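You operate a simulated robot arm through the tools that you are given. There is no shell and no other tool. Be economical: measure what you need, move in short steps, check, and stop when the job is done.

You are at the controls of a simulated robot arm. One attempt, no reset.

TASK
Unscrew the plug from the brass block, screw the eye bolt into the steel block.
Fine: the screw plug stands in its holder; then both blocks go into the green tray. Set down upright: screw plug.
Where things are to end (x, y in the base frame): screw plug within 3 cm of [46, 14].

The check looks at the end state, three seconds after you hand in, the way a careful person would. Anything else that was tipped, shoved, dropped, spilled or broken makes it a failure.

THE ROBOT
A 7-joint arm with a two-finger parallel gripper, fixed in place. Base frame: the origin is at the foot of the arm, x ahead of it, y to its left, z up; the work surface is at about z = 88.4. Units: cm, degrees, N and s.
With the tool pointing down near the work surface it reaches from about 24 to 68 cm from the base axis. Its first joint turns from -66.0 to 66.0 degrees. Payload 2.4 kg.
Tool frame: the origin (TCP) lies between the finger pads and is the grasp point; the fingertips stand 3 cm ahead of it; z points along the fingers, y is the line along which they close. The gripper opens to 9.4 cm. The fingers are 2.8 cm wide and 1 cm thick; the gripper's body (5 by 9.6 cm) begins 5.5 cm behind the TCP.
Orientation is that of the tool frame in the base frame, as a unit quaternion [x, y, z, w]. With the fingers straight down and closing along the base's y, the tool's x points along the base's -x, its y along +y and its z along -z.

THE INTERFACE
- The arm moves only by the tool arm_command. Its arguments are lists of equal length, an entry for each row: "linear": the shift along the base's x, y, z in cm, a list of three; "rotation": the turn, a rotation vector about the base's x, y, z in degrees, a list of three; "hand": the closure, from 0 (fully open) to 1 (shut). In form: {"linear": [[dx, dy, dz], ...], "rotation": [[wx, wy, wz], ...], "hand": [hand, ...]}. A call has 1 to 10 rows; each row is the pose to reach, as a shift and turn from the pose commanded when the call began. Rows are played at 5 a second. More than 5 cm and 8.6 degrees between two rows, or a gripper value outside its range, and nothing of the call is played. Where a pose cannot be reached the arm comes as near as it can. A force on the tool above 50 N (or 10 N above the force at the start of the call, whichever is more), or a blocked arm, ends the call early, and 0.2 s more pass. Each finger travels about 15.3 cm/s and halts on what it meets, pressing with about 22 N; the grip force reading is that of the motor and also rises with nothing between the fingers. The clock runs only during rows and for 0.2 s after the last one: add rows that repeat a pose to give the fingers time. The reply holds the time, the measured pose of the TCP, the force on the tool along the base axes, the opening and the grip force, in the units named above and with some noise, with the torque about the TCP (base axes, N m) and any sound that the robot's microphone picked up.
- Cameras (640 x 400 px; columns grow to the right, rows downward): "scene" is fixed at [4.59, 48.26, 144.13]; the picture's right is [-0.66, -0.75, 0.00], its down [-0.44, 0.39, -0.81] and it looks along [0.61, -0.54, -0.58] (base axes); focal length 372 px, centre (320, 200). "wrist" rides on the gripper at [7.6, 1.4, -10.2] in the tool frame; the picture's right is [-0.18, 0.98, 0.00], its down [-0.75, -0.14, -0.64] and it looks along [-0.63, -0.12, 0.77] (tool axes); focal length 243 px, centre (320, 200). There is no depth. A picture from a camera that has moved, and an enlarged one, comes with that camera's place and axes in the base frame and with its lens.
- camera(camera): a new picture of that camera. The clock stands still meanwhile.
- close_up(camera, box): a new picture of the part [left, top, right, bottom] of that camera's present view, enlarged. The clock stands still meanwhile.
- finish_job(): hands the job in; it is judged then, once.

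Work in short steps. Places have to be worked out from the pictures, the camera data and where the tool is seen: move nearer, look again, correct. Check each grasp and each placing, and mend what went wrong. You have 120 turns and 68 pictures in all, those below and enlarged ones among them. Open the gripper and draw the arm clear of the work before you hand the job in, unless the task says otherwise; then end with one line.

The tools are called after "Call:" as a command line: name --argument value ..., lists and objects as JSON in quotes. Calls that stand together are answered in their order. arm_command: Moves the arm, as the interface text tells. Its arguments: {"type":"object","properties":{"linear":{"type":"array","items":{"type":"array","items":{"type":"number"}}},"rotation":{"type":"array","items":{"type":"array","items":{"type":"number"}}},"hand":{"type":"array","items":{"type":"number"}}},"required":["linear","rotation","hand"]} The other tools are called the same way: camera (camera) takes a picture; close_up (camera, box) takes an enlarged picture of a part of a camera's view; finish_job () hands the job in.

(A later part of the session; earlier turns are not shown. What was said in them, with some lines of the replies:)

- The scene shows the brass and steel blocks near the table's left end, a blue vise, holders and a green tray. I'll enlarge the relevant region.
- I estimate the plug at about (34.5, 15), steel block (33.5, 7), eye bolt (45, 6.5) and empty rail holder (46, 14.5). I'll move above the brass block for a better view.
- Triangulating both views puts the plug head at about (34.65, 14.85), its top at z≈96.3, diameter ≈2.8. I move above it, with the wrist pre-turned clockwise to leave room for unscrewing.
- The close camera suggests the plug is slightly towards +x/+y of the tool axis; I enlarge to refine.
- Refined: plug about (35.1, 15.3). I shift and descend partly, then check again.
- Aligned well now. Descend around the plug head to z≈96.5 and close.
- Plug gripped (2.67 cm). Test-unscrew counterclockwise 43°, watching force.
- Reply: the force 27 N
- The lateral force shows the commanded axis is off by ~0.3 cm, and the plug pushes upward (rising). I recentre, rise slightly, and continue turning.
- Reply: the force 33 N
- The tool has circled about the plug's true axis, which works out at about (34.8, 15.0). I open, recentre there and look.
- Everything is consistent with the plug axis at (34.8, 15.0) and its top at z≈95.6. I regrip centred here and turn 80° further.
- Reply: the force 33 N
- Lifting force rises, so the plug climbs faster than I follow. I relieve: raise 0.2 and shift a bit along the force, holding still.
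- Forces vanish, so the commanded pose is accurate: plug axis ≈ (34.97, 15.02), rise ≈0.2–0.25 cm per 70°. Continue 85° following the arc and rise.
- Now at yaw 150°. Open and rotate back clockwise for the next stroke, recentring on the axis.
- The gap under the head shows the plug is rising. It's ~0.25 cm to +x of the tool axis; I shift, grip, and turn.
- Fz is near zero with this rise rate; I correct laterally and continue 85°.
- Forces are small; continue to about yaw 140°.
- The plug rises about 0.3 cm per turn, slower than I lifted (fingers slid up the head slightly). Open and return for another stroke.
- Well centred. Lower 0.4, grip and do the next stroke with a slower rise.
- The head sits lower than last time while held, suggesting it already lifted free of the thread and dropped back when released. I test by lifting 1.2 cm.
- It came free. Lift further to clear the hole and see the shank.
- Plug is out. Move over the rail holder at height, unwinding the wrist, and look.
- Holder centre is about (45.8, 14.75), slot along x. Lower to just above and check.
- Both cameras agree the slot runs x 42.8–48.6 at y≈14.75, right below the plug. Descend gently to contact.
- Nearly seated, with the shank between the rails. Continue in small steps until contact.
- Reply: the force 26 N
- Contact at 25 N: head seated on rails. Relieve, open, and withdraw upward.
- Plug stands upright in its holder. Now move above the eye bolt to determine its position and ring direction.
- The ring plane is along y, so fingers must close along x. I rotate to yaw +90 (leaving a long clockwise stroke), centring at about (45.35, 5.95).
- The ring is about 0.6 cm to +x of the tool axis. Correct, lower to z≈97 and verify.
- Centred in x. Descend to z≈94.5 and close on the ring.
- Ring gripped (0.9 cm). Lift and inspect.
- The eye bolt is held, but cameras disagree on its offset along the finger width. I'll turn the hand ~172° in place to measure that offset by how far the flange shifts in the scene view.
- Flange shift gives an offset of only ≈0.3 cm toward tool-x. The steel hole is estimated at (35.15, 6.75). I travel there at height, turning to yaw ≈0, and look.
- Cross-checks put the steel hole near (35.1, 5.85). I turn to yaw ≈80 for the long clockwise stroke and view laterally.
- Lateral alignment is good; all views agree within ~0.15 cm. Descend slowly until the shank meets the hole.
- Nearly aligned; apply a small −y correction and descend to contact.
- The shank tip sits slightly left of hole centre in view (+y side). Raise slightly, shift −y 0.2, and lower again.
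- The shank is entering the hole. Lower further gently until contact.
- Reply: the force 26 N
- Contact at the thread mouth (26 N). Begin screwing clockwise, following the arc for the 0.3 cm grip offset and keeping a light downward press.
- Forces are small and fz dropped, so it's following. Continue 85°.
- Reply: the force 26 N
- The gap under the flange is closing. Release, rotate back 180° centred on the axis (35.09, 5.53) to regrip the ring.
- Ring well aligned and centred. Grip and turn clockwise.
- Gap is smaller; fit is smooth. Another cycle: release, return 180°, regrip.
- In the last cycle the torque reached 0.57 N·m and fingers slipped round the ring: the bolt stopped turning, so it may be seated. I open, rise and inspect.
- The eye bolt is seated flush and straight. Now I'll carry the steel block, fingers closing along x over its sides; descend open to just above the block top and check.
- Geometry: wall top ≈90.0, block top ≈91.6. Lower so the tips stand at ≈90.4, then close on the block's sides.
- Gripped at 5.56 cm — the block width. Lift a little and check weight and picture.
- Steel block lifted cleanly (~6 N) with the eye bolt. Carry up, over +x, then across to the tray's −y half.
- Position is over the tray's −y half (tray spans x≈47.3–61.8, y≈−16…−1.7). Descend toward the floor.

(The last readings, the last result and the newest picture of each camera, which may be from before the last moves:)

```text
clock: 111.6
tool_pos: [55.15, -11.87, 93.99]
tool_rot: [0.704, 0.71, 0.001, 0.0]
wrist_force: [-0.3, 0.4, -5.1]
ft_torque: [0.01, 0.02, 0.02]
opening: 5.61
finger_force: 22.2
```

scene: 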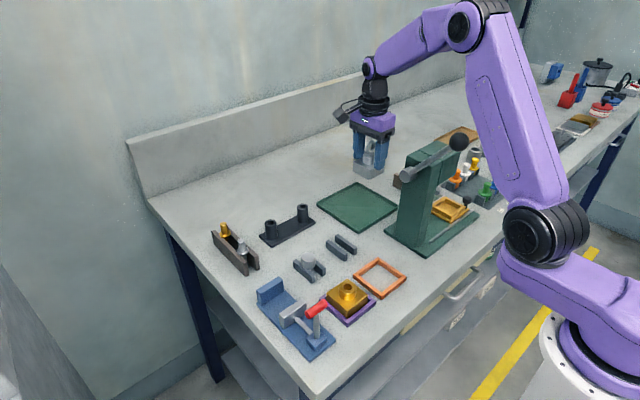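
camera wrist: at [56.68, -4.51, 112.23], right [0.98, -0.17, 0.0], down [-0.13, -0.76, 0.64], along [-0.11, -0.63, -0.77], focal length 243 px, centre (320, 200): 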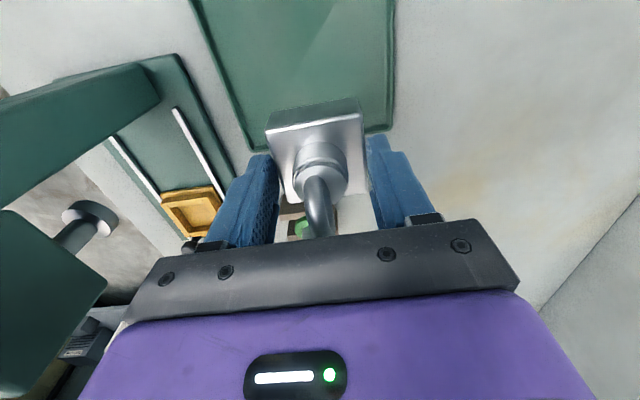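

No contact yet (z cmd 93.89). Lower in finer steps.

Call:
arm_command --linear '[[0, 0, -0.1], [0, 0, -0.2], [0, 0, -0.25], [0, 0, -0.25]]' --rotation '[[0, 0, 0], [0, 0, 0], [0, 0, 0], [0, 0, 0]]' --hand '[1, 1, 1, 1]'

```text
clock: 112.6
tool_pos: [54.99, -11.98, 93.84]
tool_rot: [0.704, 0.71, 0.001, 0.0]
wrist_force: [-6.2, 4.5, 16.8]
ft_torque: [0.14, 0.28, -0.01]
opening: 5.61
finger_force: 21.4
```

Contact with the tray floor. Relieve slightly, open, and rise.

Call:
arm_command --linear '[[0, 0, 0.12], [0, 0, 0.12], [0, 0, 0.12], [0, 0, 0.12], [0, 0, 2], [0, 0, 5], [0, 0, 8], [0, 0, 8]]' --rotation '[[0, 0, 0], [0, 0, 0], [0, 0, 0], [0, 0, 0], [0, 0, 0], [0, 0, 0], [0, 0, 0], [0, 0, 0]]' --hand '[1, 0.3, 0.15, 0.15, 0.15, 0.15, 0.15, 0.15]'

Call:
camera --camera "wrist"

```text
clock: 114.4
tool_pos: [55.25, -11.95, 101.65]
tool_rot: [0.704, 0.71, -0.001, 0.0]
wrist_force: [0.3, -0.5, -0.7]
ft_torque: [-0.03, 0.0, 0.01]
opening: 7.99
finger_force: 0.1
```

```text
5 pictures are left
camera wrist: at [56.68, -4.26, 112.02], right [0.98, -0.18, 0.0], down [-0.13, -0.75, 0.64], along [-0.11, -0.63, -0.77], focal length 243 px, centre (320, 200)
```

wrist: 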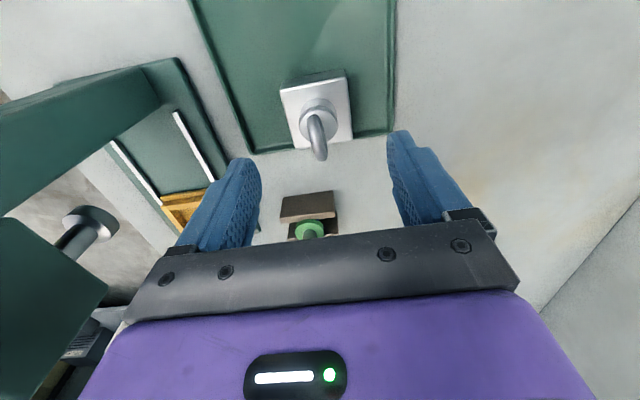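

Steel block is inside the tray. Return to the brass block via the same clear path.

Call:
arm_command --linear '[[0, 4.5, 0], [0, 9, 0], [0, 13.5, 0], [0, 17.5, 0], [-4, 19.5, 0], [-8, 21.5, 0], [-12, 23.5, 0], [-16, 25.5, 0], [-19.96, 26.82, 0], [-19.96, 26.82, 0]]' --rotation '[[0, 0, 0], [0, 0, 0], [0, 0, 0], [0, 0, 0], [0, 0, 0], [0, 0, 0], [0, 0, 0], [0, 0, 0], [0, 0, 0], [0, 0, 0]]' --hand '[0.15, 0.15, 0.15, 0.15, 0.15, 0.15, 0.15, 0.15, 0.15, 0.15]'

Call:
close_up --camera "wrist" --box '[220, 60, 420, 200]'

```text
clock: 116.6
tool_pos: [34.74, 14.87, 101.76]
tool_rot: [0.704, 0.71, 0.0, 0.0]
wrist_force: [-0.6, 0.6, 0.1]
ft_torque: [0.01, -0.01, 0.01]
opening: 8.01
finger_force: 0.1
```

```text
2.86 times, centred on (320, 130) of wrist
camera zoom: at [36.21, 22.62, 112.03], right [0.98, -0.18, 0.0], down [-0.14, -0.75, 0.64], along [-0.11, -0.63, -0.77], focal length 693 px, centre (320, 400)
```

zoom: 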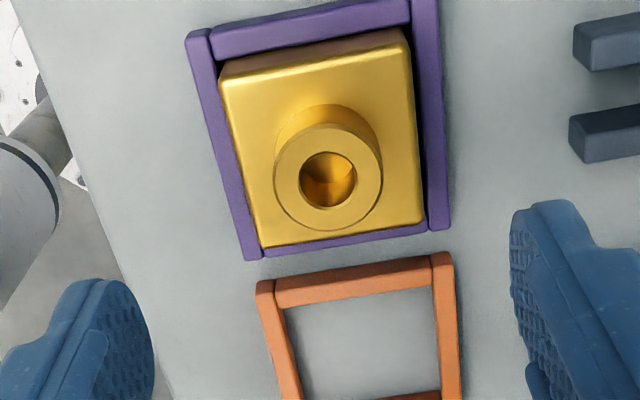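

Brass block is 0.2 cm to +x; correct, descend to the same grip height and close.

Call:
arm_command --linear '[[0.2, -0.1, -2.5], [0.2, -0.1, -5], [0.2, -0.1, -7], [0.2, -0.1, -8.2], [0.2, -0.1, -8.2], [0.2, -0.1, -8.2], [0.2, -0.1, -8.2], [0.2, -0.1, -8.2]]' --rotation '[[0, 0, 0], [0, 0, 0], [0, 0, 0], [0, 0, 0], [0, 0, 0], [0, 0, 0], [0, 0, 0], [0, 0, 0]]' --hand '[0.15, 0.15, 0.15, 0.15, 0.3, 0.6, 1, 1]'

```text
clock: 118.4
tool_pos: [35.15, 14.78, 93.58]
tool_rot: [0.703, 0.711, -0.002, 0.0]
wrist_force: [-9.2, -1.6, -2.5]
ft_torque: [0.0, 0.41, -0.28]
opening: 5.58
finger_force: 22.4
```

Gripped (5.58 cm). Ease the sideways load and lift.

Call:
arm_command --linear '[[-0.1, 0, 0.1], [-0.1, 0, 0.4], [-0.1, 0, 1], [-0.1, 0, 2], [-0.1, 0, 3.5], [-0.1, 0, 3.5]]' --rotation '[[0, 0, 0], [0, 0, 0], [0, 0, 0], [0, 0, 0], [0, 0, 0], [0, 0, 0]]' --hand '[1, 1, 1, 1, 1, 1]'

Call:
close_up --camera "scene" --box '[270, 200, 430, 340]'

```text
clock: 119.8
tool_pos: [35.09, 14.63, 96.99]
tool_rot: [0.704, 0.71, 0.0, 0.001]
wrist_force: [-0.7, -0.2, -6.5]
ft_torque: [0.01, -0.01, 0.01]
opening: 5.58
finger_force: 22.7
```

```text
2.86 times, centred on (350, 270) of scene
camera zoom: at [4.59, 48.27, 144.12], right [-0.66, -0.75, 0.0], down [-0.44, 0.39, -0.81], along [0.61, -0.54, -0.58], focal length 1063 px, centre (234, 0)
```

zoom: 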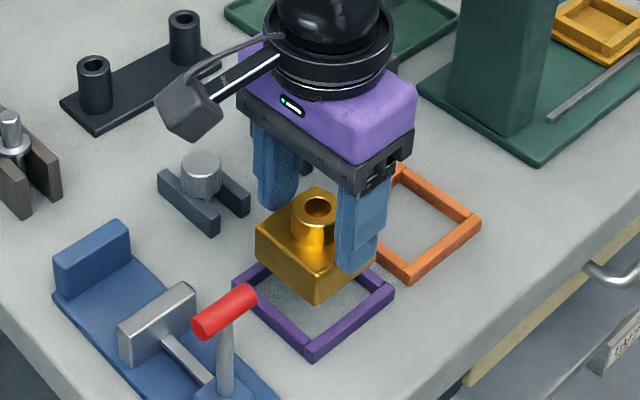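

Brass block lifted cleanly. Carry it up and around to the tray's +y half at (55, −5.6).

Call:
arm_command --linear '[[0, 0, 3], [0, -3.5, 6], [1, -7, 6], [5, -9, 6], [9.5, -9.5, 6], [14, -9.5, 6], [18.5, -9.5, 6], [19.77, -13, 6], [19.77, -17, 6], [19.77, -20.35, 6]]' --rotation '[[0, 0, 0], [0, 0, 0], [0, 0, 0], [0, 0, 0], [0, 0, 0], [0, 0, 0], [0, 0, 0], [0, 0, 0], [0, 0, 0], [0, 0, 0]]' --hand '[1, 1, 1, 1, 1, 1, 1, 1, 1, 1]'

Call:
arm_command --linear '[[0, 0, -2.5], [0, 0, -5], [0, 0, -7], [0, 0, -8], [0, 0, -8]]' --rotation '[[0, 0, 0], [0, 0, 0], [0, 0, 0], [0, 0, 0], [0, 0, 0]]' --hand '[1, 1, 1, 1, 1]'

Call:
camera --camera "wrist"

```text
clock: 122.0
tool_pos: [55.09, -5.59, 102.86]
tool_rot: [0.705, 0.709, 0.0, 0.0]
wrist_force: [0.9, 0.4, -4.6]
ft_torque: [-0.03, 0.0, 0.0]
opening: 5.55
finger_force: 22.5
```

```text
clock: 123.2
tool_pos: [55.0, -5.6, 94.81]
tool_rot: [0.704, 0.71, 0.0, 0.0]
wrist_force: [-1.4, -0.2, -4.8]
ft_torque: [-0.02, 0.01, 0.02]
opening: 5.55
finger_force: 21.5
```

```text
2 pictures are left
camera wrist: at [56.31, 2.08, 105.11], right [0.98, -0.18, 0.0], down [-0.13, -0.75, 0.64], along [-0.11, -0.63, -0.77], focal length 243 px, centre (320, 200)
```

wrist: 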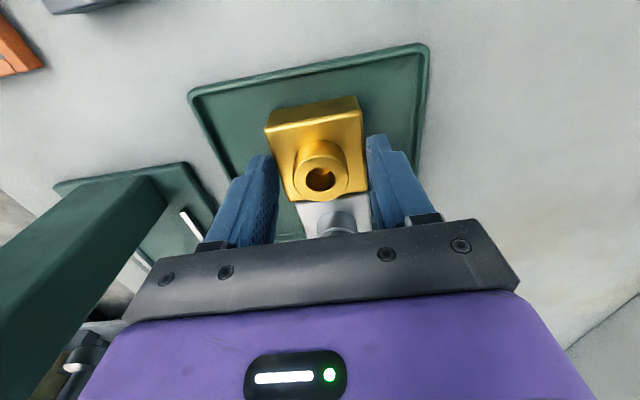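

Clear of rim and steel block. Nudge +y 0.2 and lower to the floor.

Call:
arm_command --linear '[[0, 0.2, 0], [0, 0.2, -0.4], [0, 0.2, -0.7], [0, 0.2, -0.9], [0, 0.2, -1.05], [0, 0.2, -1.15], [0, 0.2, -1.2]]' --rotation '[[0, 0, 0], [0, 0, 0], [0, 0, 0], [0, 0, 0], [0, 0, 0], [0, 0, 0], [0, 0, 0]]' --hand '[1, 1, 1, 1, 1, 1, 1]'

```text
clock: 124.8
tool_pos: [54.94, -5.43, 93.91]
tool_rot: [0.704, 0.71, 0.001, 0.001]
wrist_force: [-3.4, 1.3, 16.2]
ft_torque: [0.01, 0.1, -0.08]
opening: 5.57
finger_force: 21.8
```

Contact with the floor. Relieve, open, rise and draw clear.

Call:
arm_command --linear '[[0, 0, 0.1], [0, 0, 0.1], [0, 0, 0.1], [0, 0, 0.1], [0, 0, 2], [0, 0, 5], [0, 0, 9], [0, 3, 13], [-2, 7, 16], [-2, 7, 16]]' --rotation '[[0, 0, 0], [0, 0, 0], [0, 0, 0], [0, 0, 0], [0, 0, 0], [0, 0, 0], [0, 0, 0], [0, 0, 0], [0, 0, 0], [0, 0, 0]]' --hand '[1, 0.3, 0.15, 0.15, 0.15, 0.15, 0.15, 0.15, 0.15, 0.15]'

Call:
close_up --camera "scene" --box '[200, 160, 440, 330]'

```text
refused: row 9 steps farther than a row can; nothing moved
```

```text
2.35 times, centred on (320, 245) of scene
camera zoom: at [4.55, 48.27, 144.13], right [-0.66, -0.75, 0.0], down [-0.44, 0.39, -0.81], along [0.61, -0.54, -0.58], focal length 875 px, centre (320, 94)
```

zoom: 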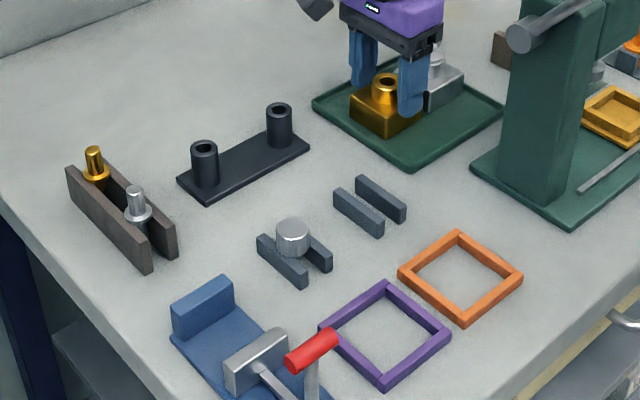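

The move was refused for a step too long, so nothing moved; repeat with shorter steps.

Call:
arm_command --linear '[[0, 0, 0.1], [0, 0, 0.1], [0, 0, 0.1], [0, 0, 0.1], [0, 0, 2], [0, 0, 5], [0, 0, 8], [0, 0, 11], [0, 2, 14], [0, 5, 16]]' --rotation '[[0, 0, 0], [0, 0, 0], [0, 0, 0], [0, 0, 0], [0, 0, 0], [0, 0, 0], [0, 0, 0], [0, 0, 0], [0, 0, 0], [0, 0, 0]]' --hand '[1, 0.3, 0.15, 0.15, 0.15, 0.15, 0.15, 0.15, 0.15, 0.15]'

Call:
arm_command --linear '[[-2, 3, 1], [-4, 6, 2], [-6, 8, 3], [-6, 8, 3]]' --rotation '[[0, 0, 0], [0, 0, 0], [0, 0, 0], [0, 0, 0]]' --hand '[0, 0, 0, 0]'

Call:
close_up --camera "scene" --box '[220, 160, 420, 310]'

```text
clock: 127.0
tool_pos: [55.04, -0.45, 109.74]
tool_rot: [0.704, 0.71, 0.0, 0.0]
wrist_force: [0.2, -0.2, 0.4]
ft_torque: [0.01, 0.02, 0.0]
opening: 8.0
finger_force: 0.0
```

```text
clock: 128.0
tool_pos: [48.97, 7.78, 112.88]
tool_rot: [0.704, 0.71, 0.0, 0.0]
wrist_force: [-0.6, -0.3, 0.4]
ft_torque: [0.02, 0.0, 0.0]
opening: 9.4
finger_force: 0.1
```

```text
2.67 times, centred on (320, 235) of scene
camera zoom: at [4.59, 48.27, 144.13], right [-0.66, -0.75, 0.0], down [-0.44, 0.39, -0.81], along [0.61, -0.54, -0.58], focal length 992 px, centre (320, 107)
```

zoom: 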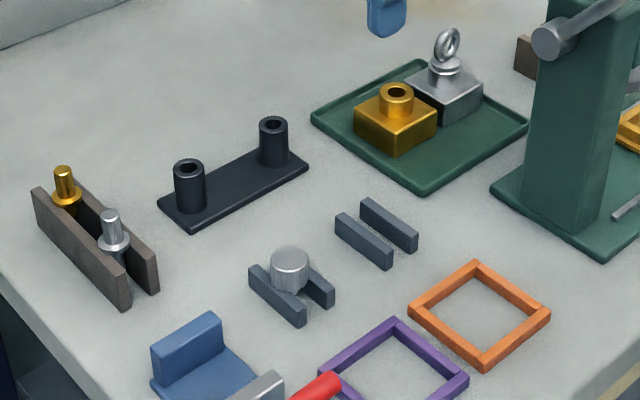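

Both blocks stand in the green tray, the eye bolt is still in the steel block, and the plug is upright in its holder. The arm is clear and the gripper open, so I hand the job in.

Call:
finish_job

```text
The job is handed in.
```

The plug is unscrewed and stands upright in its holder at about (45.7, 14.75), the eye bolt is screwed down flush in the steel block, and both blocks are in the green tray.
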